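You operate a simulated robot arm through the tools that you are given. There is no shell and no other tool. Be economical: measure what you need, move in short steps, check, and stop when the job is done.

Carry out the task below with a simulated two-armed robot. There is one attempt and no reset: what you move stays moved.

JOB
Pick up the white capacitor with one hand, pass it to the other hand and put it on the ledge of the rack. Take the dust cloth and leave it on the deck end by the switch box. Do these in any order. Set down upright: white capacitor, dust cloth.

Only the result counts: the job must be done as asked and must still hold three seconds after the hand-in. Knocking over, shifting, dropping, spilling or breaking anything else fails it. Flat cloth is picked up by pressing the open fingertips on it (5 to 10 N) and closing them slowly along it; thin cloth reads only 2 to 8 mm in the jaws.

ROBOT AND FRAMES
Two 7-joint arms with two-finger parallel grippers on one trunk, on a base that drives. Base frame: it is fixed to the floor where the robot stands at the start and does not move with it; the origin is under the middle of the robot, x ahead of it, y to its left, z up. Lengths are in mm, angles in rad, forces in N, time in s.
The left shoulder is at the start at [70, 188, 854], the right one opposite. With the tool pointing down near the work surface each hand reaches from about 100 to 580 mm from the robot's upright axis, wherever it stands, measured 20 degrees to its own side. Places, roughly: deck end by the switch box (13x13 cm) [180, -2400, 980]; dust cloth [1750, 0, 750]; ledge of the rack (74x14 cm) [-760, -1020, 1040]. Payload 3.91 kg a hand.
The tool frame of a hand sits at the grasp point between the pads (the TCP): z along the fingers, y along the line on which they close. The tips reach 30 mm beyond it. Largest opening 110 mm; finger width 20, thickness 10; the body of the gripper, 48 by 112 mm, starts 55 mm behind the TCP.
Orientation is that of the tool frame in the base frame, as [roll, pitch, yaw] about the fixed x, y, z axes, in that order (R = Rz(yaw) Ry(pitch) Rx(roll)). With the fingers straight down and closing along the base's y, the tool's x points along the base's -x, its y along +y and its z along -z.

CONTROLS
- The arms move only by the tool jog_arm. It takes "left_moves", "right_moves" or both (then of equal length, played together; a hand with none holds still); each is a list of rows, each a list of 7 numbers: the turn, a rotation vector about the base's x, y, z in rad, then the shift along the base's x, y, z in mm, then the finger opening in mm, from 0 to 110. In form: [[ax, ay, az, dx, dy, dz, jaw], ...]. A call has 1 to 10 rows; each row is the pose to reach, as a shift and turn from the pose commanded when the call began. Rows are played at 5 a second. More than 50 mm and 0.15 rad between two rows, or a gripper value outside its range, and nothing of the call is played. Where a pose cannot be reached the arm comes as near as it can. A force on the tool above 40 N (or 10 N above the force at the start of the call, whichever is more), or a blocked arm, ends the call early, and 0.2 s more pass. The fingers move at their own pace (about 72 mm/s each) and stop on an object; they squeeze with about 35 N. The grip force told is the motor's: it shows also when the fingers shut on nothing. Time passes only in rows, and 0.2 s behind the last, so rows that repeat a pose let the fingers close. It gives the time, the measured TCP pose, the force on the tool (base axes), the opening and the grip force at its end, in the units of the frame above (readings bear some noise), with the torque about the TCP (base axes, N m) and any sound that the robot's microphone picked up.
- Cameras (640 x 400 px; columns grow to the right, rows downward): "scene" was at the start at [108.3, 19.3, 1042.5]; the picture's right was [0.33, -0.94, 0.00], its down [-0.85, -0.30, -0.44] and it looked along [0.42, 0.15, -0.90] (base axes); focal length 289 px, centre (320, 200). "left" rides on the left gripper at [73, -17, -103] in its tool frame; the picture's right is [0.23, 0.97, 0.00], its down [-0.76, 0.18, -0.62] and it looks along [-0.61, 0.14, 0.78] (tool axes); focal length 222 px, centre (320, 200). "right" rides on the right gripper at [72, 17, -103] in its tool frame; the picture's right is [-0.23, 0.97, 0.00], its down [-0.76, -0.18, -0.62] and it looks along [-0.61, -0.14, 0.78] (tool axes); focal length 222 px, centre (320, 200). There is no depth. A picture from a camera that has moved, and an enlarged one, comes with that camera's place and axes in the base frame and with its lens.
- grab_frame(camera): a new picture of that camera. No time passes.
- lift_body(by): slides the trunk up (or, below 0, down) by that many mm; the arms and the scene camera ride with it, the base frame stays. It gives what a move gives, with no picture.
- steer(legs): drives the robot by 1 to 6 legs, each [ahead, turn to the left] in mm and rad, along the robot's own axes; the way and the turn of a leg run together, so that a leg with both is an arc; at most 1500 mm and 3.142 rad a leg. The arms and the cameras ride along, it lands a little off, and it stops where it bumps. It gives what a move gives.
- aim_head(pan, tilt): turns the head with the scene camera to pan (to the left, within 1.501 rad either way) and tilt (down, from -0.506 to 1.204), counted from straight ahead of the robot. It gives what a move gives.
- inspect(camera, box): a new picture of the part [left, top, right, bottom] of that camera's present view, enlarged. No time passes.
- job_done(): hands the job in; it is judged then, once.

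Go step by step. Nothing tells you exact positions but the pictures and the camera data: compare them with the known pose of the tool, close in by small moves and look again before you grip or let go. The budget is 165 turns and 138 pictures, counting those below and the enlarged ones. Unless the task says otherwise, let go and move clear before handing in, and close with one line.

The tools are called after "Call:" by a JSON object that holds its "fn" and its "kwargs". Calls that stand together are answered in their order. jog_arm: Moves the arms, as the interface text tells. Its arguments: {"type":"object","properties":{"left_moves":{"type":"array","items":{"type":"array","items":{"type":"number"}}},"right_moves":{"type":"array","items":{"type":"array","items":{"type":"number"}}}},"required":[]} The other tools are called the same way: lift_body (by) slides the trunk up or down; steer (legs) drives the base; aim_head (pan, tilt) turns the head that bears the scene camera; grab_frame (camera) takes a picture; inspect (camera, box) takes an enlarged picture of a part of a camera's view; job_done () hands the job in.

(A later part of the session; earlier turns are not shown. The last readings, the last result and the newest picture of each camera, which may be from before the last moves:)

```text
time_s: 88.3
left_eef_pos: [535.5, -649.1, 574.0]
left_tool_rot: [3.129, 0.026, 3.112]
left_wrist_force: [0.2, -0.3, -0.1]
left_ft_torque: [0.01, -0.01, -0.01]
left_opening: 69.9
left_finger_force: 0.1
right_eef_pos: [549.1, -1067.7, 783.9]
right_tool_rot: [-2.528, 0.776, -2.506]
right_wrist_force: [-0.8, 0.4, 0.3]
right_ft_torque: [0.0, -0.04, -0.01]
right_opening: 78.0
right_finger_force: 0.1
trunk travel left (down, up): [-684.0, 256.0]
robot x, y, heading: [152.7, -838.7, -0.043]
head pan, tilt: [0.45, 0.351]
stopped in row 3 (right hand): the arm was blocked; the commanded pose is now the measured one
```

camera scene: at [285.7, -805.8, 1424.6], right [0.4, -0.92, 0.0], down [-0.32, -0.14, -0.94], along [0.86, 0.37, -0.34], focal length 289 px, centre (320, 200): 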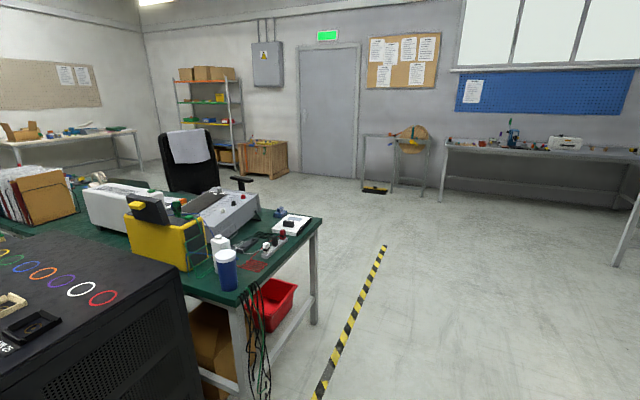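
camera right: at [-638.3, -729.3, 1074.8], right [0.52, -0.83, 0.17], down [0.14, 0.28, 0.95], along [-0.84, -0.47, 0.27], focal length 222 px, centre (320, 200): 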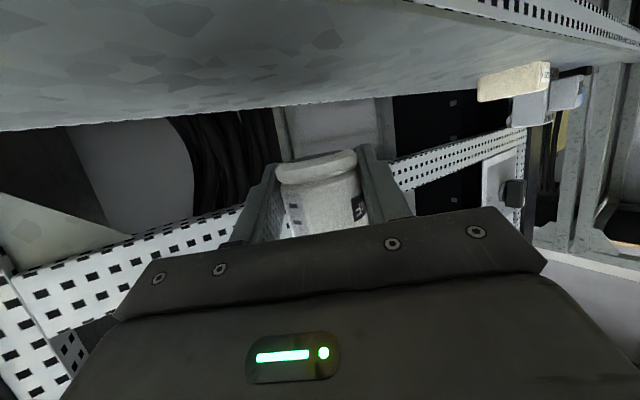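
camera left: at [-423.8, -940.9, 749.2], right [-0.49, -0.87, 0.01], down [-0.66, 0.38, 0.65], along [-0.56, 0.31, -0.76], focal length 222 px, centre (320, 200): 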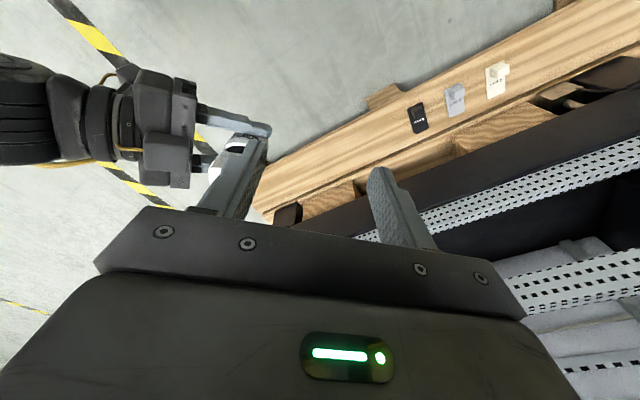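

The right arm is being blocked, perhaps by a joint limit. I look at it.

Call:
{"fn": "aim_head", "kwargs": {"pan": -0.5, "tilt": 1.0}}

Call:
{"fn": "grab_frame", "kwargs": {"camera": "scene"}}

```text
time_s: 89.5
left_eef_pos: [535.9, -648.6, 572.3]
left_tool_rot: [3.128, 0.027, 3.112]
left_wrist_force: [0.6, -0.3, -0.2]
left_ft_torque: [-0.04, 0.02, 0.01]
left_opening: 69.7
left_finger_force: 0.2
right_eef_pos: [548.4, -1067.7, 784.0]
right_tool_rot: [-2.524, 0.779, -2.507]
right_wrist_force: [0.9, 0.4, 0.4]
right_ft_torque: [0.03, 0.01, -0.02]
right_opening: 78.0
right_finger_force: 0.0
trunk travel left (down, up): [-684.0, 256.0]
robot x, y, heading: [147.1, -838.8, -0.043]
head pan, tilt: [-0.499, 1.0]
```

```text
76 pictures are left
camera scene: at [260.0, -878.4, 1369.9], right [-0.52, -0.86, 0.0], down [-0.72, 0.43, -0.54], along [0.46, -0.28, -0.84], focal length 289 px, centre (320, 200)
```

scene: 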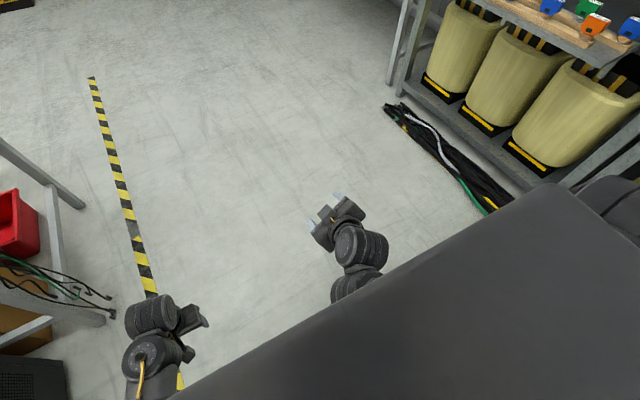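

I command the direct rotation to tool-down while lowering the hand a little, which is the roomier region.

Call:
{"fn": "jog_arm", "kwargs": {"right_moves": [[0.046, 0.129, -0.049, 0, 5, -15, 78], [0.092, 0.257, -0.099, 0, 10, -30, 78], [0.138, 0.386, -0.148, 0, 15, -45, 78], [0.183, 0.515, -0.198, 0, 20, -60, 78], [0.229, 0.643, -0.247, 0, 25, -75, 78], [0.275, 0.772, -0.297, 0, 30, -90, 78], [0.321, 0.901, -0.346, 0, 35, -105, 78], [0.321, 0.901, -0.346, 0, 35, -105, 78]]}}

Call:
{"fn": "grab_frame", "kwargs": {"camera": "scene"}}

```text
time_s: 90.0
left_eef_pos: [536.1, -650.2, 572.9]
left_tool_rot: [3.128, 0.026, 3.112]
left_wrist_force: [-1.0, 0.2, -0.3]
left_ft_torque: [0.01, -0.02, -0.02]
left_opening: 70.2
left_finger_force: 0.1
right_eef_pos: [537.8, -1130.5, 754.3]
right_tool_rot: [-2.507, 0.529, -2.526]
right_wrist_force: [0.4, 0.8, -0.7]
right_ft_torque: [-0.01, 0.04, 0.02]
right_opening: 77.6
right_finger_force: 0.1
trunk travel left (down, up): [-684.0, 256.0]
robot x, y, heading: [149.8, -839.3, -0.044]
head pan, tilt: [-0.499, 1.0]
stopped in row 2 (right hand): the arm was blocked; the commanded pose is now the measured one
```

```text
75 pictures are left
camera scene: at [261.1, -878.6, 1369.7], right [-0.52, -0.86, 0.0], down [-0.72, 0.43, -0.54], along [0.46, -0.28, -0.84], focal length 289 px, centre (320, 200)
```

scene: 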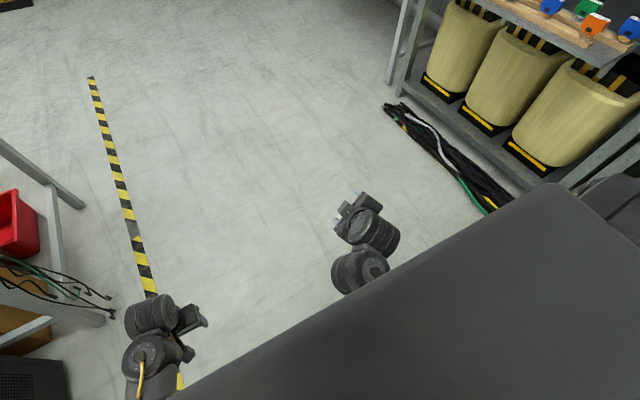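

Still blocked; I try pure translation forward and down to free it, then rotate.

Call:
{"fn": "jog_arm", "kwargs": {"right_moves": [[0, 0, 0, 20, 0, -20, 78], [0, 0, 0, 40, 0, -40, 78], [0, 0, 0, 60, 0, -70, 78], [0, 0, 0, 80, 0, -100, 78], [0, 0, 0, 80, 0, -100, 78]]}}

Call:
{"fn": "jog_arm", "kwargs": {"right_moves": [[0.046, 0.129, -0.049, 0, 5, 0, 78], [0.092, 0.257, -0.099, 0, 10, 0, 78], [0.138, 0.386, -0.148, 0, 15, 0, 78], [0.183, 0.515, -0.198, 0, 20, 0, 78], [0.183, 0.515, -0.198, 0, 20, 0, 78]]}}

```text
time_s: 91.2
left_eef_pos: [536.5, -648.7, 573.2]
left_tool_rot: [3.13, 0.027, 3.112]
left_wrist_force: [-0.4, 0.3, -0.7]
left_ft_torque: [-0.04, 0.0, 0.02]
left_opening: 70.3
left_finger_force: 0.0
right_eef_pos: [617.6, -1126.8, 652.9]
right_tool_rot: [-2.507, 0.531, -2.526]
right_wrist_force: [-0.3, 0.5, 0.4]
right_ft_torque: [-0.04, 0.01, -0.01]
right_opening: 77.9
right_finger_force: 0.0
trunk travel left (down, up): [-684.0, 256.0]
robot x, y, heading: [150.3, -841.9, -0.044]
head pan, tilt: [-0.499, 1.0]
```

```text
time_s: 92.4
left_eef_pos: [536.7, -649.2, 574.2]
left_tool_rot: [3.125, 0.025, 3.11]
left_wrist_force: [0.6, -0.1, 0.8]
left_ft_torque: [0.01, 0.04, 0.0]
left_opening: 70.1
left_finger_force: 0.1
right_eef_pos: [616.6, -1112.7, 652.2]
right_tool_rot: [-2.915, 0.139, -2.871]
right_wrist_force: [0.2, 0.8, -0.3]
right_ft_torque: [0.01, 0.02, -0.01]
right_opening: 78.2
right_finger_force: 0.1
right hand out of reach, approached as far as the arm can: row 4
trunk travel left (down, up): [-684.0, 256.0]
robot x, y, heading: [152.2, -839.6, -0.043]
head pan, tilt: [-0.499, 1.0]
```

Freed and almost vertical. I finish the alignment and bring the right hand inward a bit.

Call:
{"fn": "jog_arm", "kwargs": {"right_moves": [[0.068, 0.056, -0.084, 0, 25, 0, 78], [0.137, 0.112, -0.169, 0, 50, 0, 78], [0.205, 0.168, -0.253, -10, 75, 0, 78], [0.205, 0.168, -0.253, -30, 100, 0, 78], [0.205, 0.168, -0.253, -30, 100, 0, 78]]}}

Call:
{"fn": "grab_frame", "kwargs": {"camera": "scene"}}

```text
time_s: 93.1
left_eef_pos: [535.8, -647.8, 573.4]
left_tool_rot: [3.13, 0.027, 3.112]
left_wrist_force: [0.3, -0.4, -0.6]
left_ft_torque: [0.0, 0.0, 0.02]
left_opening: 69.9
left_finger_force: 0.0
right_eef_pos: [617.9, -1058.9, 655.5]
right_tool_rot: [-3.064, 0.059, -3.046]
right_wrist_force: [7.3, 2.1, -15.9]
right_ft_torque: [-0.75, -0.47, -0.39]
right_opening: 78.1
right_finger_force: 0.0
trunk travel left (down, up): [-684.0, 256.0]
robot x, y, heading: [147.0, -836.2, -0.044]
head pan, tilt: [-0.499, 1.0]
stopped in row 3 (right hand): the force on the tool passed its limit at 102 N (the readings are from after the stop); the commanded pose is now the measured one
```

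```text
74 pictures are left
camera scene: at [259.5, -877.5, 1369.9], right [-0.52, -0.86, 0.0], down [-0.72, 0.43, -0.54], along [0.46, -0.28, -0.84], focal length 289 px, centre (320, 200)
```

scene: 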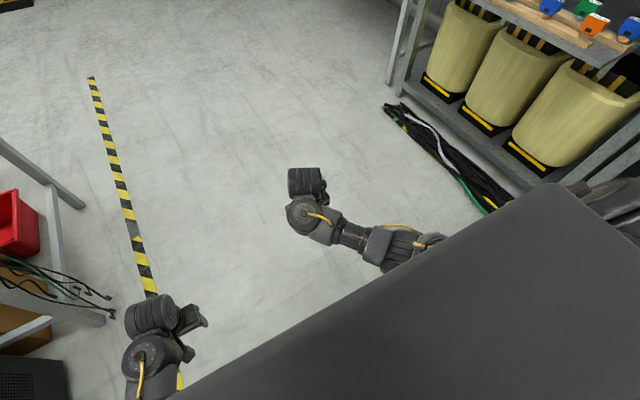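

The gripper touches its own forearm when the hand is too high below the shoulder; lowering frees it. I lower the right hand 45 mm and finish squaring.

Call:
{"fn": "jog_arm", "kwargs": {"right_moves": [[0, 0, 0, 0, 0, -20, 78], [0, 0, 0, 0, 0, -50, 78], [0.04, 0.03, -0.05, -10, 20, -70, 78], [0.08, 0.06, -0.1, -20, 40, -90, 78], [0.08, 0.06, -0.1, -40, 60, -90, 78], [0.08, 0.06, -0.1, -40, 60, -90, 78]]}}

Call:
{"fn": "steer", "kwargs": {"legs": [[0, 0.043], [1450, 0]]}}

Call:
{"fn": "aim_head", "kwargs": {"pan": 1.3, "tilt": 0.6}}

Call:
{"fn": "grab_frame", "kwargs": {"camera": "scene"}}

```text
time_s: 94.5
left_eef_pos: [536.2, -648.2, 573.9]
left_tool_rot: [3.129, 0.026, 3.11]
left_wrist_force: [0.4, -0.1, 0.6]
left_ft_torque: [0.02, 0.01, 0.0]
left_opening: 70.0
left_finger_force: 0.0
right_eef_pos: [577.8, -996.8, 562.6]
right_tool_rot: [3.135, 0.002, 3.137]
right_wrist_force: [-0.4, 0.0, 0.2]
right_ft_torque: [0.01, 0.04, 0.0]
right_opening: 78.0
right_finger_force: 0.1
trunk travel left (down, up): [-684.0, 256.0]
robot x, y, heading: [154.6, -839.1, -0.047]
head pan, tilt: [-0.499, 1.0]
```

```text
time_s: 102.0
left_eef_pos: [1953.4, -611.4, 573.3]
left_tool_rot: [3.129, 0.026, -3.112]
left_wrist_force: [0.4, -0.3, 0.0]
left_ft_torque: [0.01, 0.03, 0.0]
left_opening: 69.7
left_finger_force: 0.1
right_eef_pos: [2018.2, -956.9, 562.8]
right_tool_rot: [3.135, 0.002, -3.083]
right_wrist_force: [-0.2, 0.5, 0.8]
right_ft_torque: [0.0, 0.0, 0.02]
right_opening: 78.1
right_finger_force: 0.1
trunk travel left (down, up): [-684.0, 256.0]
robot x, y, heading: [1583.4, -826.9, 0.02]
head pan, tilt: [-0.499, 1.0]
```

```text
time_s: 103.8
left_eef_pos: [1953.2, -611.4, 573.4]
left_tool_rot: [3.129, 0.027, -3.11]
left_wrist_force: [-0.2, 1.2, -0.1]
left_ft_torque: [0.03, -0.07, 0.02]
left_opening: 70.2
left_finger_force: 0.1
right_eef_pos: [2018.1, -955.7, 562.4]
right_tool_rot: [3.135, 0.002, -3.083]
right_wrist_force: [0.2, -0.7, 0.0]
right_ft_torque: [0.0, -0.01, -0.04]
right_opening: 78.1
right_finger_force: 0.1
trunk travel left (down, up): [-684.0, 256.0]
robot x, y, heading: [1582.0, -826.6, 0.019]
head pan, tilt: [1.3, 0.6]
```

```text
73 pictures are left
camera scene: at [1653.4, -740.0, 1401.9], right [0.97, -0.25, 0.0], down [-0.14, -0.55, -0.82], along [0.21, 0.8, -0.57], focal length 289 px, centre (320, 200)
```

scene: 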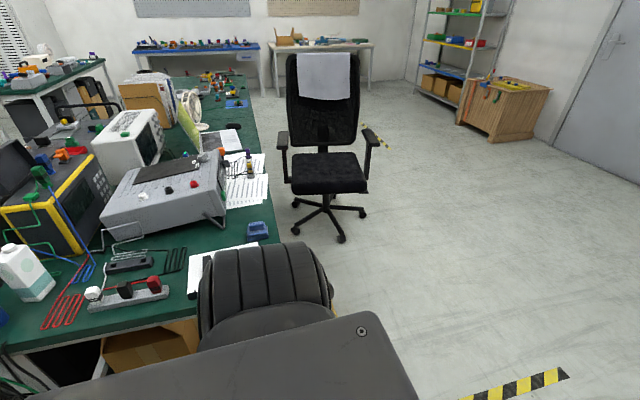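

The blue item is at about (1641, 30). I zoom in on it.

Call:
{"fn": "inspect", "kwargs": {"camera": "scene", "box": [180, 190, 300, 270]}}

Call:
{"fn": "inspect", "kwargs": {"camera": "scene", "box": [40, 60, 300, 220]}}

```text
5.00 times, centred on (240, 230) of scene
camera zoom: at [1653.4, -740.0, 1401.9], right [0.97, -0.25, 0.0], down [-0.14, -0.55, -0.82], along [0.21, 0.8, -0.57], focal length 1444 px, centre (720, 50)
```

zoom: 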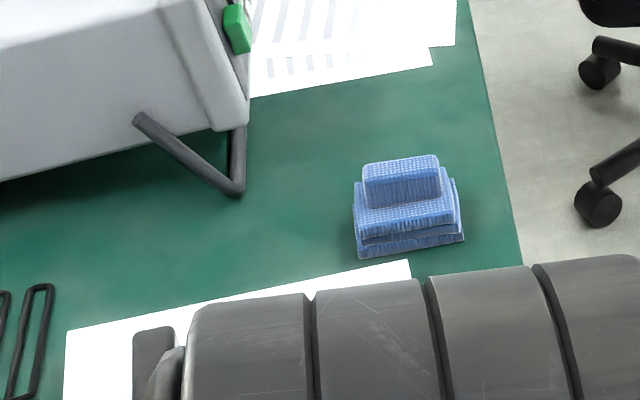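

```text
2.46 times, centred on (170, 140) of scene
camera zoom: at [1653.4, -740.0, 1401.9], right [0.97, -0.25, 0.0], down [-0.14, -0.55, -0.82], along [0.21, 0.8, -0.57], focal length 711 px, centre (689, 348)
```

zoom: 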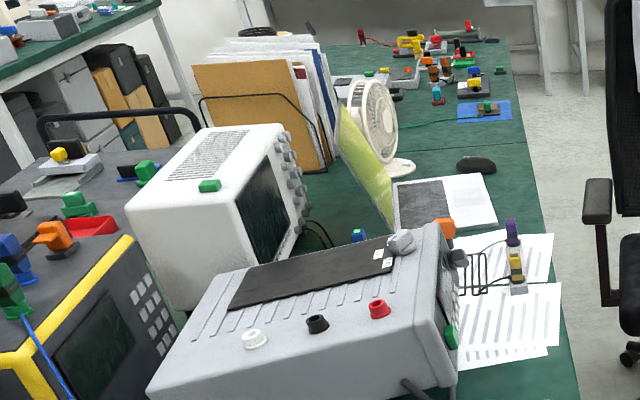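

The folded blue cloth has a ridge on top, at ≈(1641, 30), 65 mm from the bench's far edge (x≈1705). I raise the trunk, drive round to (2200, −140) and face −x.

Call:
{"fn": "lift_body", "kwargs": {"by": 250}}

Call:
{"fn": "steer", "kwargs": {"legs": [[0, -0.02], [620, 0], [0, 1.571], [687, 0], [0, 1.571]]}}

Call:
{"fn": "aim_head", "kwargs": {"pan": -0.2, "tilt": 0.8}}

Call:
{"fn": "grab_frame", "kwargs": {"camera": "scene"}}

```text
time_s: 106.4
left_eef_pos: [1953.5, -610.7, 822.2]
left_tool_rot: [3.128, 0.026, -3.11]
left_wrist_force: [0.1, 0.8, 0.6]
left_ft_torque: [0.01, -0.04, 0.01]
left_opening: 70.0
left_finger_force: 0.0
right_eef_pos: [2017.1, -955.7, 813.2]
right_tool_rot: [3.135, 0.0, -3.084]
right_wrist_force: [0.4, -0.5, 0.2]
right_ft_torque: [0.01, 0.01, 0.02]
right_opening: 78.0
right_finger_force: 0.0
trunk travel left (down, up): [-934.0, 6.0]
robot x, y, heading: [1581.8, -827.4, 0.019]
head pan, tilt: [1.3, 0.6]
```

```text
time_s: 121.3
left_eef_pos: [1815.8, -356.1, 823.4]
left_tool_rot: [3.129, 0.026, 0.057]
left_wrist_force: [-0.2, 0.5, 0.4]
left_ft_torque: [0.02, 0.0, -0.02]
left_opening: 70.0
left_finger_force: 0.1
right_eef_pos: [1743.6, -13.7, 813.3]
right_tool_rot: [3.134, 0.001, 0.082]
right_wrist_force: [-0.1, 0.5, 0.2]
right_ft_torque: [0.0, 0.02, -0.02]
right_opening: 78.2
right_finger_force: 0.0
trunk travel left (down, up): [-934.0, 6.0]
robot x, y, heading: [2181.8, -134.3, -3.097]
head pan, tilt: [1.3, 0.6]
```

```text
time_s: 122.9
left_eef_pos: [1815.6, -357.4, 822.9]
left_tool_rot: [3.128, 0.027, 0.056]
left_wrist_force: [-0.2, 0.7, -1.2]
left_ft_torque: [0.01, -0.05, 0.0]
left_opening: 70.1
left_finger_force: 0.1
right_eef_pos: [1743.6, -12.9, 813.2]
right_tool_rot: [3.134, 0.001, 0.082]
right_wrist_force: [-0.8, -0.4, -0.4]
right_ft_torque: [-0.01, 0.03, -0.01]
right_opening: 78.2
right_finger_force: 0.1
trunk travel left (down, up): [-934.0, 6.0]
robot x, y, heading: [2185.0, -132.0, -3.102]
head pan, tilt: [-0.201, 0.799]
```

```text
70 pictures are left
camera scene: at [2052.5, -124.5, 1635.0], right [0.16, 0.99, 0.0], down [0.71, -0.11, -0.7], along [-0.69, 0.11, -0.72], focal length 289 px, centre (320, 200)
```

scene: 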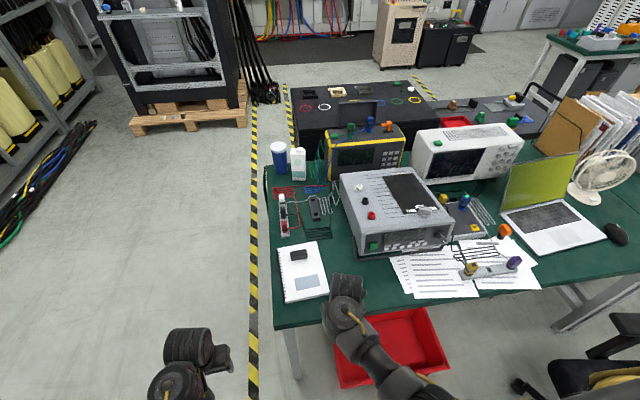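

I'm facing the bench with the right hand just outside its edge. I check with the right camera.

Call:
{"fn": "grab_frame", "kwargs": {"camera": "right"}}

```text
69 pictures are left
camera right: at [1816.2, -23.1, 915.7], right [-0.15, -0.99, 0.01], down [-0.77, 0.12, 0.62], along [-0.62, 0.09, -0.78], focal length 222 px, centre (320, 200)
```

right: 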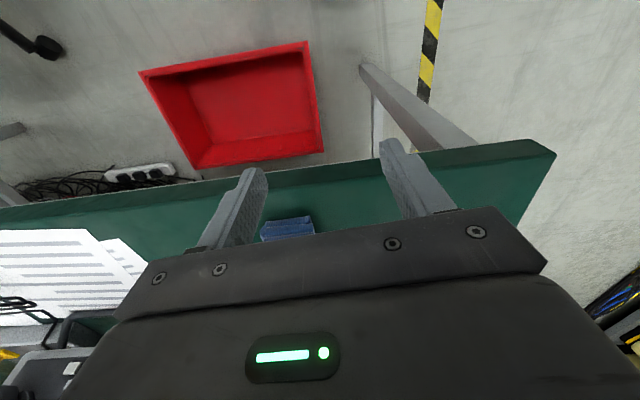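

Cloth near (1645, 32). I raise the right hand 50 mm and move it over the cloth.

Call:
{"fn": "jog_arm", "kwargs": {"right_moves": [[0, 0, -0.03, 0, 10, 25, 78], [0, 0, -0.06, -10, 25, 50, 78], [0, 0, -0.08, -40, 45, 50, 78], [0, 0, -0.08, -70, 45, 50, 78], [0, 0, -0.08, -70, 45, 50, 78]]}}

Call:
{"fn": "grab_frame", "kwargs": {"camera": "right"}}

```text
time_s: 124.1
left_eef_pos: [1818.2, -356.2, 823.8]
left_tool_rot: [3.127, 0.026, 0.056]
left_wrist_force: [0.4, 0.1, -0.1]
left_ft_torque: [0.02, 0.03, -0.01]
left_opening: 69.9
left_finger_force: 0.0
right_eef_pos: [1671.4, 33.7, 860.4]
right_tool_rot: [3.134, 0.002, 0.003]
right_wrist_force: [-0.6, 1.3, -0.3]
right_ft_torque: [0.03, 0.04, 0.0]
right_opening: 77.8
right_finger_force: 0.1
trunk travel left (down, up): [-934.0, 6.0]
robot x, y, heading: [2180.0, -136.0, -3.097]
head pan, tilt: [-0.201, 0.799]
```

```text
68 pictures are left
camera right: at [1742.8, 17.4, 963.5], right [-0.23, -0.97, 0.01], down [-0.76, 0.18, 0.62], along [-0.61, 0.14, -0.78], focal length 222 px, centre (320, 200)
```

right: 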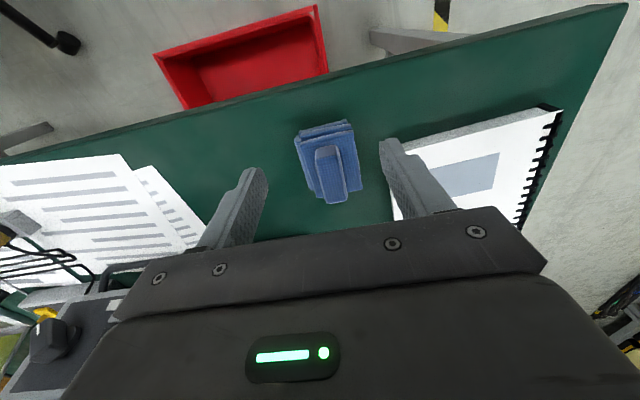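

The ridge on the cloth runs along x, so a y-closing grip suits. I centre on (1638, 27) and lower to TCP z≈832.

Call:
{"fn": "jog_arm", "kwargs": {"right_moves": [[0, 0, 0, -16, -3, -10, 60], [0, 0, 0, -32, -6, -28, 60], [0, 0, 0, -32, -6, -28, 60]]}}

Call:
{"fn": "inspect", "kwargs": {"camera": "right", "box": [160, 70, 480, 270]}}

```text
time_s: 124.9
left_eef_pos: [1815.4, -357.2, 823.4]
left_tool_rot: [3.126, 0.026, 0.056]
left_wrist_force: [-0.2, 0.0, 0.5]
left_ft_torque: [-0.01, 0.05, -0.02]
left_opening: 70.4
left_finger_force: 0.0
right_eef_pos: [1640.3, 26.7, 834.0]
right_tool_rot: [3.135, 0.001, 0.002]
right_wrist_force: [-0.2, -1.2, -0.6]
right_ft_torque: [0.0, -0.02, -0.01]
right_opening: 59.9
right_finger_force: 0.0
trunk travel left (down, up): [-934.0, 6.0]
robot x, y, heading: [2184.3, -133.1, -3.103]
head pan, tilt: [-0.201, 0.799]
```

```text
2.00 times, centred on (320, 170) of right
camera zoom: at [1711.9, 10.4, 936.8], right [-0.23, -0.97, 0.01], down [-0.76, 0.18, 0.62], along [-0.61, 0.13, -0.78], focal length 444 px, centre (320, 260)
```

zoom: 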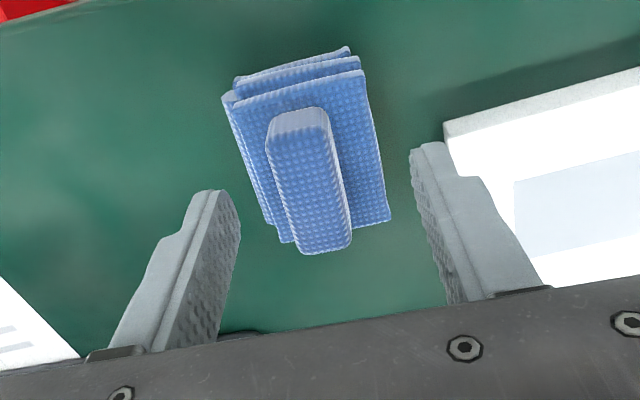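

The ridge is ~5 mm to +y and slightly ahead. I adjust and come down to z≈812.

Call:
{"fn": "jog_arm", "kwargs": {"right_moves": [[0, 0, 0, -6, 4, 0, 60], [0, 0, 0, -8, 5, -12, 60], [0, 0, 0, -8, 5, -22, 60], [0, 0, 0, -8, 5, -22, 60]]}}

Call:
{"fn": "inspect", "kwargs": {"camera": "right", "box": [160, 70, 480, 270]}}

```text
time_s: 125.9
left_eef_pos: [1816.1, -357.0, 822.7]
left_tool_rot: [3.13, 0.025, 0.057]
left_wrist_force: [0.6, 0.0, -0.4]
left_ft_torque: [-0.01, -0.02, 0.0]
left_opening: 70.1
left_finger_force: 0.1
right_eef_pos: [1632.2, 31.1, 811.9]
right_tool_rot: [3.135, 0.001, 0.003]
right_wrist_force: [1.0, -0.9, 0.7]
right_ft_torque: [-0.01, -0.02, -0.02]
right_opening: 59.7
right_finger_force: 0.0
trunk travel left (down, up): [-934.0, 6.0]
robot x, y, heading: [2180.6, -132.4, -3.101]
head pan, tilt: [-0.201, 0.799]
```

```text
2.00 times, centred on (320, 170) of right
camera zoom: at [1704.4, 15.5, 916.0], right [-0.23, -0.97, 0.01], down [-0.76, 0.18, 0.62], along [-0.61, 0.14, -0.78], focal length 444 px, centre (320, 260)
```

zoom: 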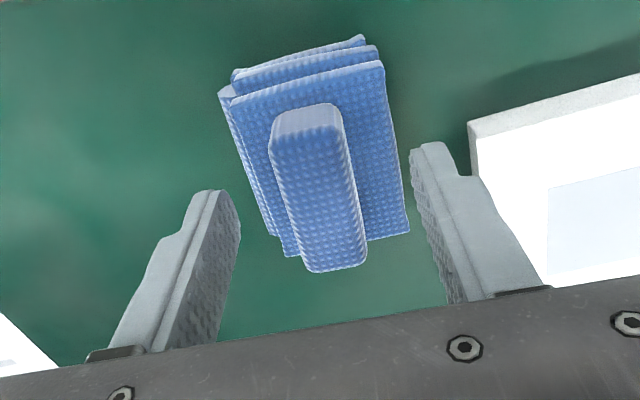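

Fingers straddle the ridge (~25 mm wide). I narrow to 44 mm and descend slowly until a light touch on the folded base.

Call:
{"fn": "jog_arm", "kwargs": {"right_moves": [[0, 0, 0, 3, 1, 0, 44], [0, 0, 0, 3, 1, -3, 44], [0, 0, 0, 3, 1, -6, 44], [0, 0, 0, 3, 1, -8, 44], [0, 0, 0, 3, 1, -8, 44]]}}

Call:
{"fn": "inspect", "kwargs": {"camera": "right", "box": [160, 70, 480, 270]}}

```text
time_s: 127.1
left_eef_pos: [1817.6, -356.5, 824.9]
left_tool_rot: [3.128, 0.03, 0.057]
left_wrist_force: [-0.5, -1.2, -0.9]
left_ft_torque: [0.03, 0.02, -0.03]
left_opening: 70.0
left_finger_force: 0.0
right_eef_pos: [1637.8, 32.5, 809.7]
right_tool_rot: [3.135, 0.009, 0.001]
right_wrist_force: [-1.3, 1.5, 30.2]
right_ft_torque: [0.23, -0.09, 0.02]
right_opening: 44.2
right_finger_force: 0.0
trunk travel left (down, up): [-934.0, 6.0]
robot x, y, heading: [2183.2, -134.7, -3.098]
head pan, tilt: [-0.201, 0.799]
```

```text
2.00 times, centred on (320, 170) of right
camera zoom: at [1709.1, 16.3, 911.8], right [-0.23, -0.97, 0.01], down [-0.76, 0.18, 0.63], along [-0.61, 0.14, -0.78], focal length 444 px, centre (320, 260)
```

zoom: 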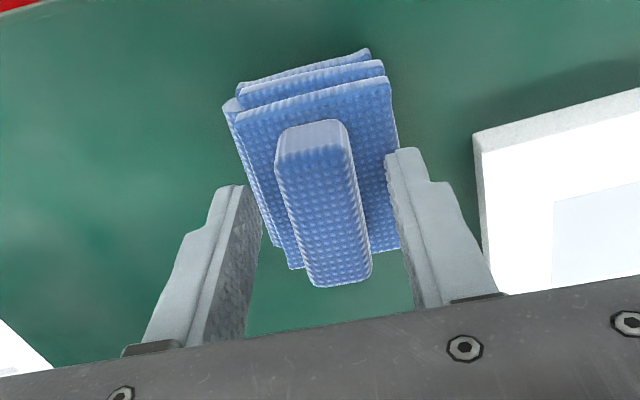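

Tips rest on the base at z≈780 (30 N). I back off 5 mm and close on the ridge.

Call:
{"fn": "jog_arm", "kwargs": {"right_moves": [[0, 0, 0, 0, 0, 4, 44], [0, 0, 0, 0, 0, 5, 34], [0, 0, 0, 0, 0, 5, 24], [0, 0, 0, 0, 0, 5, 14], [0, 0, 0, 0, 0, 5, 8], [0, 0, 0, 0, 0, 5, 8]]}}

Call:
{"fn": "inspect", "kwargs": {"camera": "right", "box": [160, 70, 480, 270]}}

```text
time_s: 128.5
left_eef_pos: [1815.8, -356.0, 823.0]
left_tool_rot: [3.129, 0.026, 0.057]
left_wrist_force: [0.6, -0.4, 0.1]
left_ft_torque: [0.04, 0.03, -0.02]
left_opening: 69.9
left_finger_force: 0.0
right_eef_pos: [1637.4, 33.5, 810.6]
right_tool_rot: [3.135, 0.001, 0.002]
right_wrist_force: [1.5, -1.0, 1.4]
right_ft_torque: [0.04, -0.12, -0.04]
right_opening: 20.5
right_finger_force: 35.2
trunk travel left (down, up): [-934.0, 6.0]
robot x, y, heading: [2180.3, -135.4, -3.099]
head pan, tilt: [-0.201, 0.799]
```

```text
2.00 times, centred on (320, 170) of right
camera zoom: at [1708.6, 17.0, 913.1], right [-0.23, -0.97, 0.01], down [-0.76, 0.18, 0.62], along [-0.61, 0.14, -0.78], focal length 444 px, centre (320, 260)
```

zoom: 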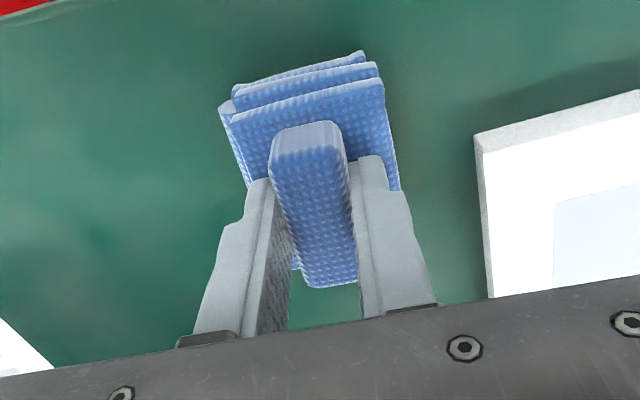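

Gripped at 20.5 mm. I lift 60 mm and check.

Call:
{"fn": "jog_arm", "kwargs": {"right_moves": [[0, 0, 0, 0, 0, 10, 8], [0, 0, 0, 0, 0, 25, 8], [0, 0, 0, 0, 0, 42, 8], [0, 0, 0, 0, 0, 60, 8], [0, 0, 0, 0, 0, 60, 8]]}}

Call:
{"fn": "grab_frame", "kwargs": {"camera": "right"}}

```text
time_s: 129.7
left_eef_pos: [1815.8, -355.8, 824.3]
left_tool_rot: [3.129, 0.026, 0.055]
left_wrist_force: [-0.3, -0.1, 0.8]
left_ft_torque: [0.02, -0.01, 0.01]
left_opening: 70.2
left_finger_force: 0.1
right_eef_pos: [1639.4, 30.2, 870.0]
right_tool_rot: [3.135, 0.0, 0.0]
right_wrist_force: [0.8, -0.6, -0.8]
right_ft_torque: [-0.01, 0.0, 0.0]
right_opening: 20.9
right_finger_force: 35.1
trunk travel left (down, up): [-934.0, 6.0]
robot x, y, heading: [2185.3, -134.8, -3.101]
head pan, tilt: [-0.201, 0.799]
```

```text
63 pictures are left
camera right: at [1709.6, 14.4, 972.7], right [-0.23, -0.97, 0.01], down [-0.76, 0.18, 0.62], along [-0.61, 0.14, -0.78], focal length 222 px, centre (320, 200)
```

right: 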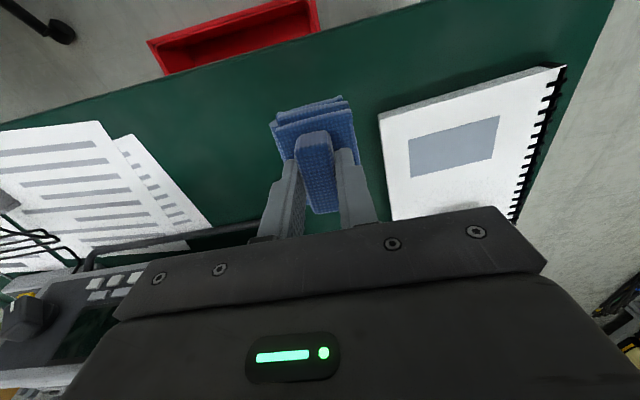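

Cloth is held. I back away from the bench and drive along the aisle toward the switch-box shelving.

Call:
{"fn": "steer", "kwargs": {"legs": [[-300, 0], [0, 1.53], [870, 0], [0, -1.571]]}}

```text
time_s: 143.6
left_eef_pos: [2121.9, -1195.2, 822.7]
left_tool_rot: [3.128, 0.025, 0.0]
left_wrist_force: [-0.1, -0.1, -1.5]
left_ft_torque: [-0.01, -0.02, 0.01]
left_opening: 69.7
left_finger_force: 0.1
right_eef_pos: [1968.3, -800.3, 870.3]
right_tool_rot: [3.135, 0.003, -0.055]
right_wrist_force: [-0.7, -0.3, 0.6]
right_ft_torque: [-0.04, -0.02, 0.0]
right_opening: 20.7
right_finger_force: 34.8
trunk travel left (down, up): [-934.0, 6.0]
robot x, y, heading: [2500.6, -994.0, 3.129]
head pan, tilt: [-0.201, 0.799]
```

Call:
{"fn": "steer", "kwargs": {"legs": [[1200, 0.0], [1120, 0.0], [0, 1.58]]}}

Call:
{"fn": "aim_head", "kwargs": {"pan": 0, "tilt": 0.45}}

Call:
{"fn": "grab_frame", "kwargs": {"camera": "scene"}}

```text
time_s: 158.6
left_eef_pos: [484.1, -1400.1, 822.3]
left_tool_rot: [3.13, 0.027, 1.666]
left_wrist_force: [-0.3, 0.5, -0.2]
left_ft_torque: [0.02, -0.02, -0.01]
left_opening: 69.7
left_finger_force: 0.1
right_eef_pos: [103.6, -1592.7, 870.4]
right_tool_rot: [3.134, 0.001, 1.613]
right_wrist_force: [-0.4, -0.4, -0.8]
right_ft_torque: [-0.01, 0.01, 0.0]
right_opening: 20.7
right_finger_force: 34.6
trunk travel left (down, up): [-934.0, 6.0]
robot x, y, heading: [246.3, -1041.4, -1.489]
head pan, tilt: [-0.201, 0.799]
```

```text
time_s: 159.4
left_eef_pos: [483.5, -1398.6, 824.0]
left_tool_rot: [3.13, 0.027, 1.669]
left_wrist_force: [-0.6, -0.2, 0.5]
left_ft_torque: [-0.03, 0.02, 0.0]
left_opening: 70.0
left_finger_force: 0.1
right_eef_pos: [104.8, -1592.5, 868.9]
right_tool_rot: [3.137, 0.001, 1.612]
right_wrist_force: [-0.6, -0.4, 0.2]
right_ft_torque: [0.01, 0.0, 0.01]
right_opening: 20.6
right_finger_force: 34.6
trunk travel left (down, up): [-934.0, 6.0]
robot x, y, heading: [245.5, -1044.4, -1.487]
head pan, tilt: [0.0, 0.45]
```

```text
62 pictures are left
camera scene: at [257.6, -1184.7, 1665.3], right [-1.0, -0.08, 0.0], down [-0.04, 0.43, -0.9], along [0.07, -0.9, -0.44], focal length 289 px, centre (320, 200)
```

scene: 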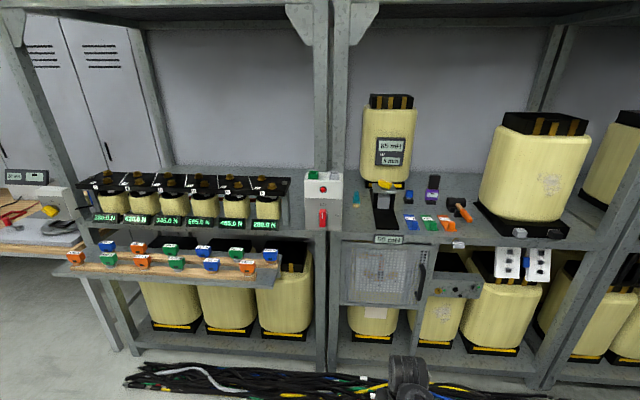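

I zoom on the deck near the switch box.

Call:
{"fn": "inspect", "kwargs": {"camera": "scene", "box": [270, 150, 480, 280]}}

Call:
{"fn": "inspect", "kwargs": {"camera": "scene", "box": [60, 150, 360, 340]}}

```text
3.05 times, centred on (375, 215) of scene
camera zoom: at [257.6, -1184.7, 1665.3], right [-1.0, -0.08, 0.0], down [-0.04, 0.43, -0.9], along [0.07, -0.9, -0.44], focal length 880 px, centre (152, 154)
```

zoom: 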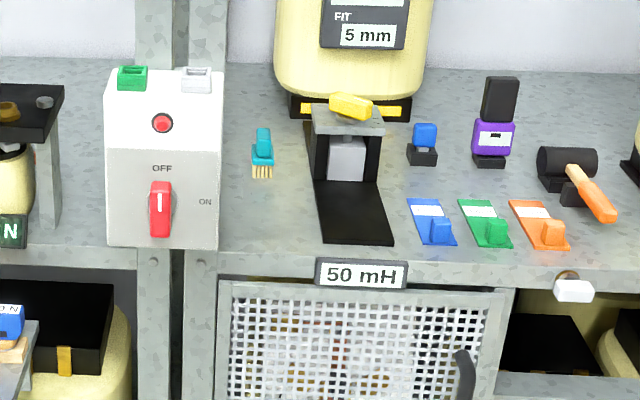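

```text
2.11 times, centred on (210, 245) of scene
camera zoom: at [257.6, -1184.7, 1665.3], right [-1.0, -0.08, 0.0], down [-0.04, 0.43, -0.9], along [0.07, -0.9, -0.44], focal length 608 px, centre (552, 105)
```

zoom: 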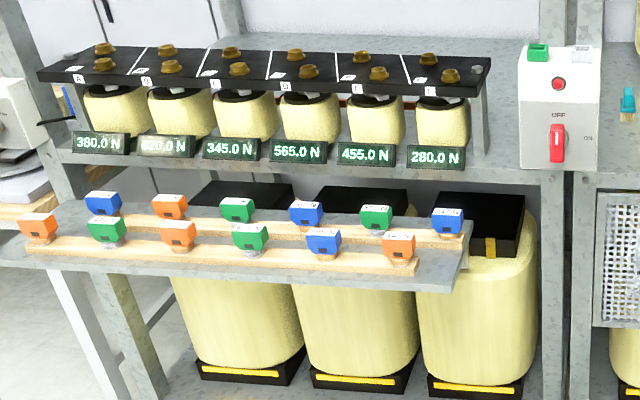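

The free spot is on the deck between the switch box and the black fixture, ≈(178, −2395, 980). TCP must get to z≈1040 there, so I test in free space how high the right hand goes, tilting slightly forward.

Call:
{"fn": "jog_arm", "kwargs": {"right_moves": [[0, 0, 0, 2, -20, 25, 8], [-0.06, -0.005, 0, 3, -35, 50, 8], [-0.12, -0.01, 0, 3, -35, 75, 8], [-0.18, -0.015, 0, 3, -35, 100, 8], [-0.24, -0.02, 0, 3, -35, 125, 8], [-0.3, -0.025, 0, 3, -35, 150, 8], [-0.36, -0.03, 0, 3, -35, 175, 8], [-0.42, -0.035, 0, 3, -35, 200, 8], [-0.48, -0.04, 0, 3, -35, 220, 8]]}}

Call:
{"fn": "grab_frame", "kwargs": {"camera": "right"}}

```text
time_s: 161.4
left_eef_pos: [483.6, -1399.8, 823.2]
left_tool_rot: [3.13, 0.027, 1.668]
left_wrist_force: [0.6, -0.7, 0.1]
left_ft_torque: [0.01, 0.03, 0.05]
left_opening: 70.1
left_finger_force: 0.0
right_eef_pos: [108.2, -1627.7, 1091.8]
right_tool_rot: [3.115, 0.484, 1.606]
right_wrist_force: [0.3, -1.0, -0.4]
right_ft_torque: [0.01, -0.02, 0.01]
right_opening: 20.6
right_finger_force: 35.1
trunk travel left (down, up): [-934.0, 6.0]
robot x, y, heading: [249.3, -1041.5, -1.489]
head pan, tilt: [0.0, 0.45]
```

```text
59 pictures are left
camera right: at [117.1, -1515.0, 1149.2], right [0.98, -0.15, 0.13], down [-0.18, -0.39, 0.9], along [-0.09, -0.91, -0.41], focal length 222 px, centre (320, 200)
```

right: 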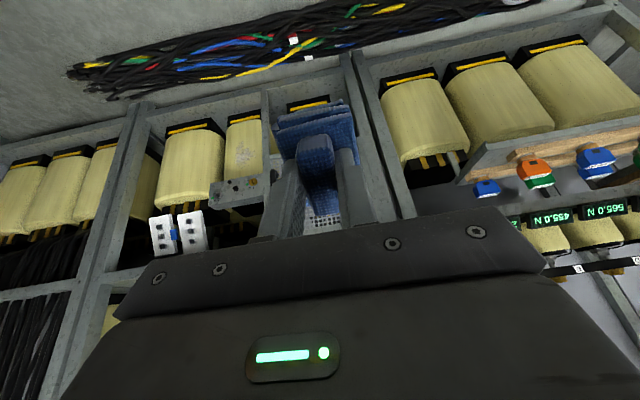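

Height reached freely with 0.48 rad tilt. I try reducing the tilt here, and extending further.

Call:
{"fn": "jog_arm", "kwargs": {"right_moves": [[0.08, 0.007, 0, 1, -10, 0, 8], [0.16, 0.013, 0, 2, -20, 0, 8], [0.24, 0.02, 0, 3, -30, 0, 8], [0.32, 0.027, 0, 4, -40, 0, 8], [0.4, 0.033, 0, 5, -45, 0, 8], [0.48, 0.04, 0, 5, -45, 0, 8], [0.48, 0.04, 0, 5, -45, 0, 8]]}}

```text
time_s: 162.0
left_eef_pos: [485.0, -1400.4, 823.2]
left_tool_rot: [3.129, 0.027, 1.667]
left_wrist_force: [0.7, -0.1, 0.3]
left_ft_torque: [0.02, 0.02, 0.03]
left_opening: 70.2
left_finger_force: 0.1
right_eef_pos: [110.6, -1646.1, 1090.1]
right_tool_rot: [3.115, 0.367, 1.6]
right_wrist_force: [12.3, -11.4, -13.7]
right_ft_torque: [-0.54, 1.12, -1.54]
right_opening: 21.0
right_finger_force: 34.5
trunk travel left (down, up): [-934.0, 6.0]
robot x, y, heading: [246.8, -1042.3, -1.489]
head pan, tilt: [0.0, 0.45]
stopped in row 2 (right hand): the force on the tool passed its limit at 91 N (the readings are from after the stop); the commanded pose is now the measured one
```

Minimum tilt is ~0.38 at this height, which is fine for a near-flat drop of the cloth. I relieve it slightly and look down at the floor cables ahead.

Call:
{"fn": "jog_arm", "kwargs": {"right_moves": [[-0.04, -0.003, 0, 0, 0, 0, 8], [-0.07, -0.006, 0, 0, 0, 0, 8]]}}

Call:
{"fn": "aim_head", "kwargs": {"pan": 0.35, "tilt": 0.85}}

Call:
{"fn": "grab_frame", "kwargs": {"camera": "scene"}}

```text
time_s: 162.6
left_eef_pos: [483.6, -1399.4, 824.3]
left_tool_rot: [3.13, 0.025, 1.667]
left_wrist_force: [0.0, 0.0, 0.0]
left_ft_torque: [0.03, 0.0, -0.02]
left_opening: 70.0
left_finger_force: 0.1
right_eef_pos: [109.2, -1645.1, 1089.9]
right_tool_rot: [3.112, 0.435, 1.602]
right_wrist_force: [0.5, 0.1, 0.5]
right_ft_torque: [0.02, 0.0, 0.01]
right_opening: 20.5
right_finger_force: 34.7
trunk travel left (down, up): [-934.0, 6.0]
robot x, y, heading: [243.1, -1043.3, -1.488]
head pan, tilt: [0.0, 0.45]
```

```text
time_s: 163.5
left_eef_pos: [483.7, -1399.5, 823.7]
left_tool_rot: [3.131, 0.027, 1.667]
left_wrist_force: [-0.3, -0.9, 0.0]
left_ft_torque: [0.02, 0.01, 0.0]
left_opening: 70.0
left_finger_force: 0.0
right_eef_pos: [109.3, -1644.7, 1091.0]
right_tool_rot: [3.11, 0.435, 1.6]
right_wrist_force: [-0.2, -0.1, -0.3]
right_ft_torque: [0.0, -0.02, 0.01]
right_opening: 20.9
right_finger_force: 36.0
trunk travel left (down, up): [-934.0, 6.0]
robot x, y, heading: [246.9, -1039.4, -1.487]
head pan, tilt: [0.351, 0.85]
```

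```text
58 pictures are left
camera scene: at [282.8, -1164.2, 1631.0], right [-0.91, -0.42, 0.0], down [-0.31, 0.68, -0.66], along [0.28, -0.6, -0.75], focal length 289 px, centre (320, 200)
```

scene: 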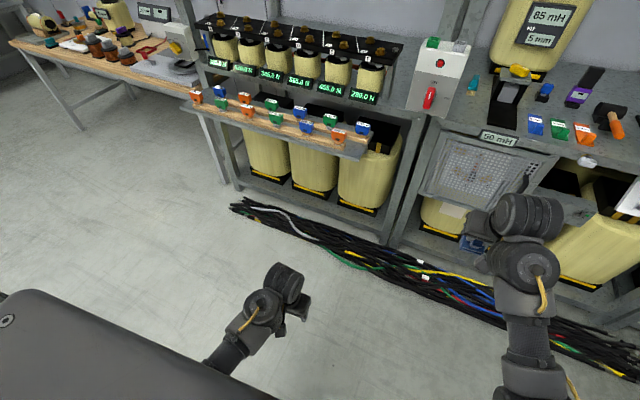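

Cables' near edge is at y≈−2050, so the base must stay behind y≈−1740 and the hand must reach f≈650. I test that extension here in free space.

Call:
{"fn": "jog_arm", "kwargs": {"right_moves": [[0, 0, 0, 2, -20, -5, 8], [0, 0, 0, 4, -40, -10, 8], [0, 0, 0, 6, -60, -20, 8], [0, 0, 0, 6, -70, -25, 8], [0, 0, 0, 6, -70, -25, 8]]}}

```text
time_s: 164.7
left_eef_pos: [483.6, -1399.6, 823.9]
left_tool_rot: [3.13, 0.025, 1.667]
left_wrist_force: [0.2, -0.1, 0.8]
left_ft_torque: [-0.02, -0.04, -0.03]
left_opening: 69.9
left_finger_force: 0.1
right_eef_pos: [117.0, -1716.4, 1066.4]
right_tool_rot: [3.109, 0.436, 1.6]
right_wrist_force: [0.3, 0.0, -0.3]
right_ft_torque: [0.0, 0.05, -0.01]
right_opening: 20.8
right_finger_force: 34.4
trunk travel left (down, up): [-934.0, 6.0]
robot x, y, heading: [244.0, -1040.6, -1.49]
head pan, tilt: [0.351, 0.85]
```

Reached. Now that the arm is straighter I try reducing the tilt.

Call:
{"fn": "jog_arm", "kwargs": {"right_moves": [[0.07, 0.006, 0, 0, 0, 0, 8], [0.14, 0.012, 0, 0, 0, 0, 8], [0.21, 0.018, 0, 0, 0, 0, 8], [0.28, 0.024, 0, 0, 0, 0, 8]]}}

```text
time_s: 165.7
left_eef_pos: [484.8, -1400.4, 823.5]
left_tool_rot: [3.13, 0.026, 1.667]
left_wrist_force: [1.0, 0.3, 0.1]
left_ft_torque: [0.03, 0.0, -0.02]
left_opening: 69.9
left_finger_force: 0.0
right_eef_pos: [115.7, -1716.9, 1065.1]
right_tool_rot: [3.128, 0.152, 1.606]
right_wrist_force: [0.6, -0.2, -0.6]
right_ft_torque: [0.02, 0.04, 0.0]
right_opening: 20.6
right_finger_force: 35.6
trunk travel left (down, up): [-934.0, 6.0]
robot x, y, heading: [247.7, -1041.8, -1.486]
head pan, tilt: [0.351, 0.85]
```

Only 0.15 rad tilt remains with no contact. I go to zero and raise to a travel height of ≈1090.

Call:
{"fn": "jog_arm", "kwargs": {"right_moves": [[0.07, 0.006, 0, 0, 0, 0, 8], [0.14, 0.012, 0, 0, 0, 0, 8], [0.14, 0.012, 0, 0, 0, 15, 8], [0.14, 0.012, 0, 0, 0, 30, 8]]}}

```text
time_s: 166.1
left_eef_pos: [483.5, -1399.7, 823.1]
left_tool_rot: [3.13, 0.027, 1.666]
left_wrist_force: [0.1, 0.9, -0.3]
left_ft_torque: [0.02, 0.02, -0.01]
left_opening: 70.1
left_finger_force: 0.1
right_eef_pos: [115.7, -1718.3, 1066.4]
right_tool_rot: [3.128, 0.101, 1.603]
right_wrist_force: [8.1, -6.2, -14.2]
right_ft_torque: [-0.62, 0.97, -0.75]
right_opening: 20.9
right_finger_force: 34.9
trunk travel left (down, up): [-934.0, 6.0]
robot x, y, heading: [247.9, -1041.8, -1.484]
head pan, tilt: [0.351, 0.85]
stopped in row 2 (right hand): the force on the tool passed its limit at 74 N (the readings are from after the stop); the commanded pose is now the measured one
```

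I set tilt ≈0.2 and raise for travel, and retract the left hand, as a board with sockets juts out at (≥500, −2130, 850) on the left.

Call:
{"fn": "jog_arm", "kwargs": {"right_moves": [[-0.06, -0.005, 0, 0, 0, 0, 8], [-0.12, -0.01, 0, 0, 0, 10, 8], [-0.14, -0.012, 0, 0, 0, 22, 8], [-0.14, -0.012, 0, 0, 0, 22, 8], [-0.14, -0.012, 0, 0, 0, 22, 8], [-0.14, -0.012, 0, 0, 0, 22, 8]], "left_moves": [[0, 0, 0, 0, 20, -20, 70], [0, 0, 0, -3, 45, -40, 70], [0, 0, 0, -6, 75, -60, 70], [0, 0, 0, -9, 110, -80, 70], [0, 0, 0, -12, 140, -90, 70], [0, 0, 0, -14, 170, -100, 70]]}}

Call:
{"fn": "steer", "kwargs": {"legs": [[0, 0.087], [500, 0], [0, -0.172]]}}

Call:
{"fn": "aim_head", "kwargs": {"pan": -0.1, "tilt": 0.8}}

Call:
{"fn": "grab_frame", "kwargs": {"camera": "scene"}}

```text
time_s: 167.5
left_eef_pos: [469.2, -1228.3, 722.6]
left_tool_rot: [3.131, 0.027, 1.667]
left_wrist_force: [0.7, -0.2, -0.2]
left_ft_torque: [0.0, -0.05, 0.03]
left_opening: 70.2
left_finger_force: 0.1
right_eef_pos: [115.9, -1715.5, 1088.8]
right_tool_rot: [3.121, 0.242, 1.604]
right_wrist_force: [0.5, -0.2, -0.5]
right_ft_torque: [0.01, 0.0, -0.02]
right_opening: 20.9
right_finger_force: 35.5
trunk travel left (down, up): [-934.0, 6.0]
robot x, y, heading: [245.6, -1039.8, -1.486]
head pan, tilt: [0.351, 0.85]
```

```text
time_s: 170.5
left_eef_pos: [557.0, -1620.7, 721.2]
left_tool_rot: [3.129, 0.024, 1.759]
left_wrist_force: [-0.3, -0.4, -0.2]
left_ft_torque: [0.03, -0.01, -0.03]
left_opening: 69.9
left_finger_force: 0.0
right_eef_pos: [250.3, -2135.4, 1083.3]
right_tool_rot: [3.123, 0.213, 1.697]
right_wrist_force: [-2.1, 11.6, -1.8]
right_ft_torque: [0.53, 0.13, -0.05]
right_opening: 20.7
right_finger_force: 34.9
trunk travel left (down, up): [-934.0, 6.0]
robot x, y, heading: [314.6, -1450.0, -1.396]
head pan, tilt: [0.351, 0.85]
stopped in leg 2: the force on the tool passed its limit at 79 N (the readings are from after the stop); the commanded pose is now the measured one
```

```text
time_s: 171.4
left_eef_pos: [555.8, -1619.8, 721.4]
left_tool_rot: [3.13, 0.025, 1.76]
left_wrist_force: [0.5, -1.4, 0.7]
left_ft_torque: [-0.05, 0.01, -0.01]
left_opening: 69.9
left_finger_force: 0.0
right_eef_pos: [250.5, -2134.8, 1084.9]
right_tool_rot: [3.122, 0.219, 1.696]
right_wrist_force: [-0.5, 1.7, -0.2]
right_ft_torque: [0.13, 0.06, -0.03]
right_opening: 20.6
right_finger_force: 35.2
trunk travel left (down, up): [-934.0, 6.0]
robot x, y, heading: [313.4, -1459.1, -1.396]
head pan, tilt: [-0.099, 0.799]
```

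```text
57 pictures are left
camera scene: at [332.0, -1584.9, 1635.0], right [-1.0, -0.08, 0.0], down [-0.06, 0.71, -0.7], along [0.05, -0.7, -0.72], focal length 289 px, centre (320, 200)
```

scene: 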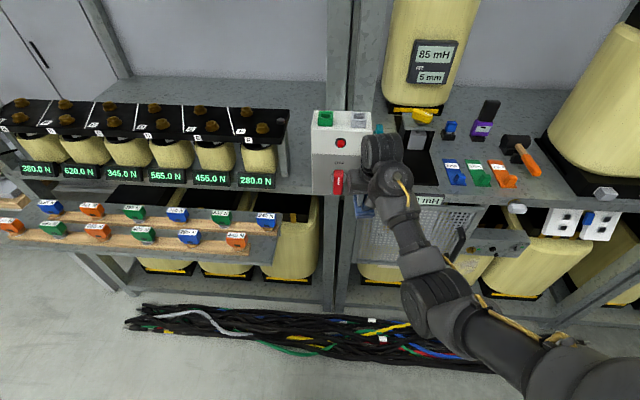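

The hand bumped the switch box (it sits farther out than I judged). I back off at once and check it.

Call:
{"fn": "steer", "kwargs": {"legs": [[-120, 0]]}}

Call:
{"fn": "inspect", "kwargs": {"camera": "scene", "box": [280, 80, 480, 240]}}

Call:
{"fn": "inspect", "kwargs": {"camera": "right", "box": [160, 60, 480, 260]}}

```text
time_s: 172.6
left_eef_pos: [534.6, -1499.4, 722.6]
left_tool_rot: [3.129, 0.025, 1.76]
left_wrist_force: [0.4, 0.2, 0.0]
left_ft_torque: [0.01, 0.0, 0.03]
left_opening: 70.1
left_finger_force: 0.1
right_eef_pos: [228.2, -2014.7, 1083.8]
right_tool_rot: [3.122, 0.218, 1.694]
right_wrist_force: [-0.6, -0.4, -0.9]
right_ft_torque: [-0.02, 0.0, 0.0]
right_opening: 20.7
right_finger_force: 35.2
trunk travel left (down, up): [-934.0, 6.0]
robot x, y, heading: [295.9, -1333.1, -1.397]
head pan, tilt: [-0.099, 0.799]
```

```text
2.50 times, centred on (380, 160) of scene
camera zoom: at [310.7, -1466.1, 1634.8], right [-1.0, -0.07, 0.0], down [-0.05, 0.72, -0.7], along [0.05, -0.69, -0.72], focal length 722 px, centre (170, 300)
```

zoom: 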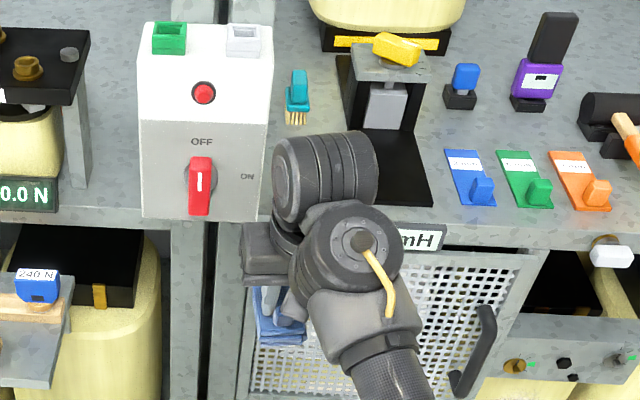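

```text
2.00 times, centred on (320, 160) of right
camera zoom: at [230.5, -1919.9, 1169.3], right [0.99, -0.1, 0.07], down [-0.11, -0.63, 0.77], along [-0.03, -0.77, -0.63], focal length 444 px, centre (320, 280)
```

zoom: 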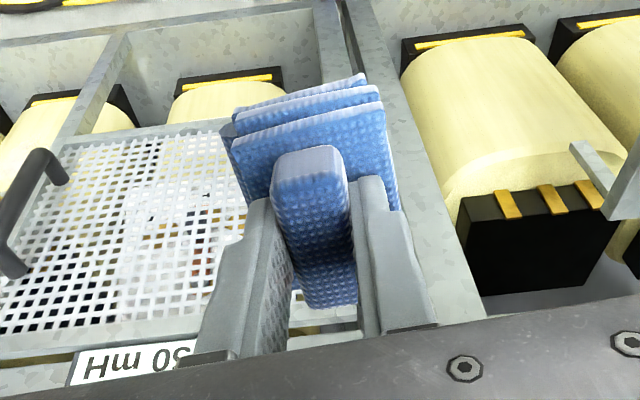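

The switch is undisturbed (still OFF) and the cloth is firm. The box occupies x 250–395 from y≈−2150, so I line up with the hand at x≈173 and heading exactly −y before approaching again.

Call:
{"fn": "steer", "kwargs": {"legs": [[0, -0.343], [-390, 0], [0, 0.169]]}}

```text
time_s: 176.8
left_eef_pos: [565.9, -1158.6, 721.7]
left_tool_rot: [3.127, 0.027, 1.598]
left_wrist_force: [0.2, -0.6, 1.4]
left_ft_torque: [-0.02, -0.01, -0.02]
left_opening: 70.1
left_finger_force: 0.1
right_eef_pos: [179.7, -1617.4, 1085.3]
right_tool_rot: [3.122, 0.221, 1.533]
right_wrist_force: [0.0, 0.1, -0.1]
right_ft_torque: [0.01, 0.04, 0.01]
right_opening: 20.6
right_finger_force: 35.1
trunk travel left (down, up): [-934.0, 6.0]
robot x, y, heading: [351.6, -959.1, -1.555]
head pan, tilt: [-0.099, 0.799]
```

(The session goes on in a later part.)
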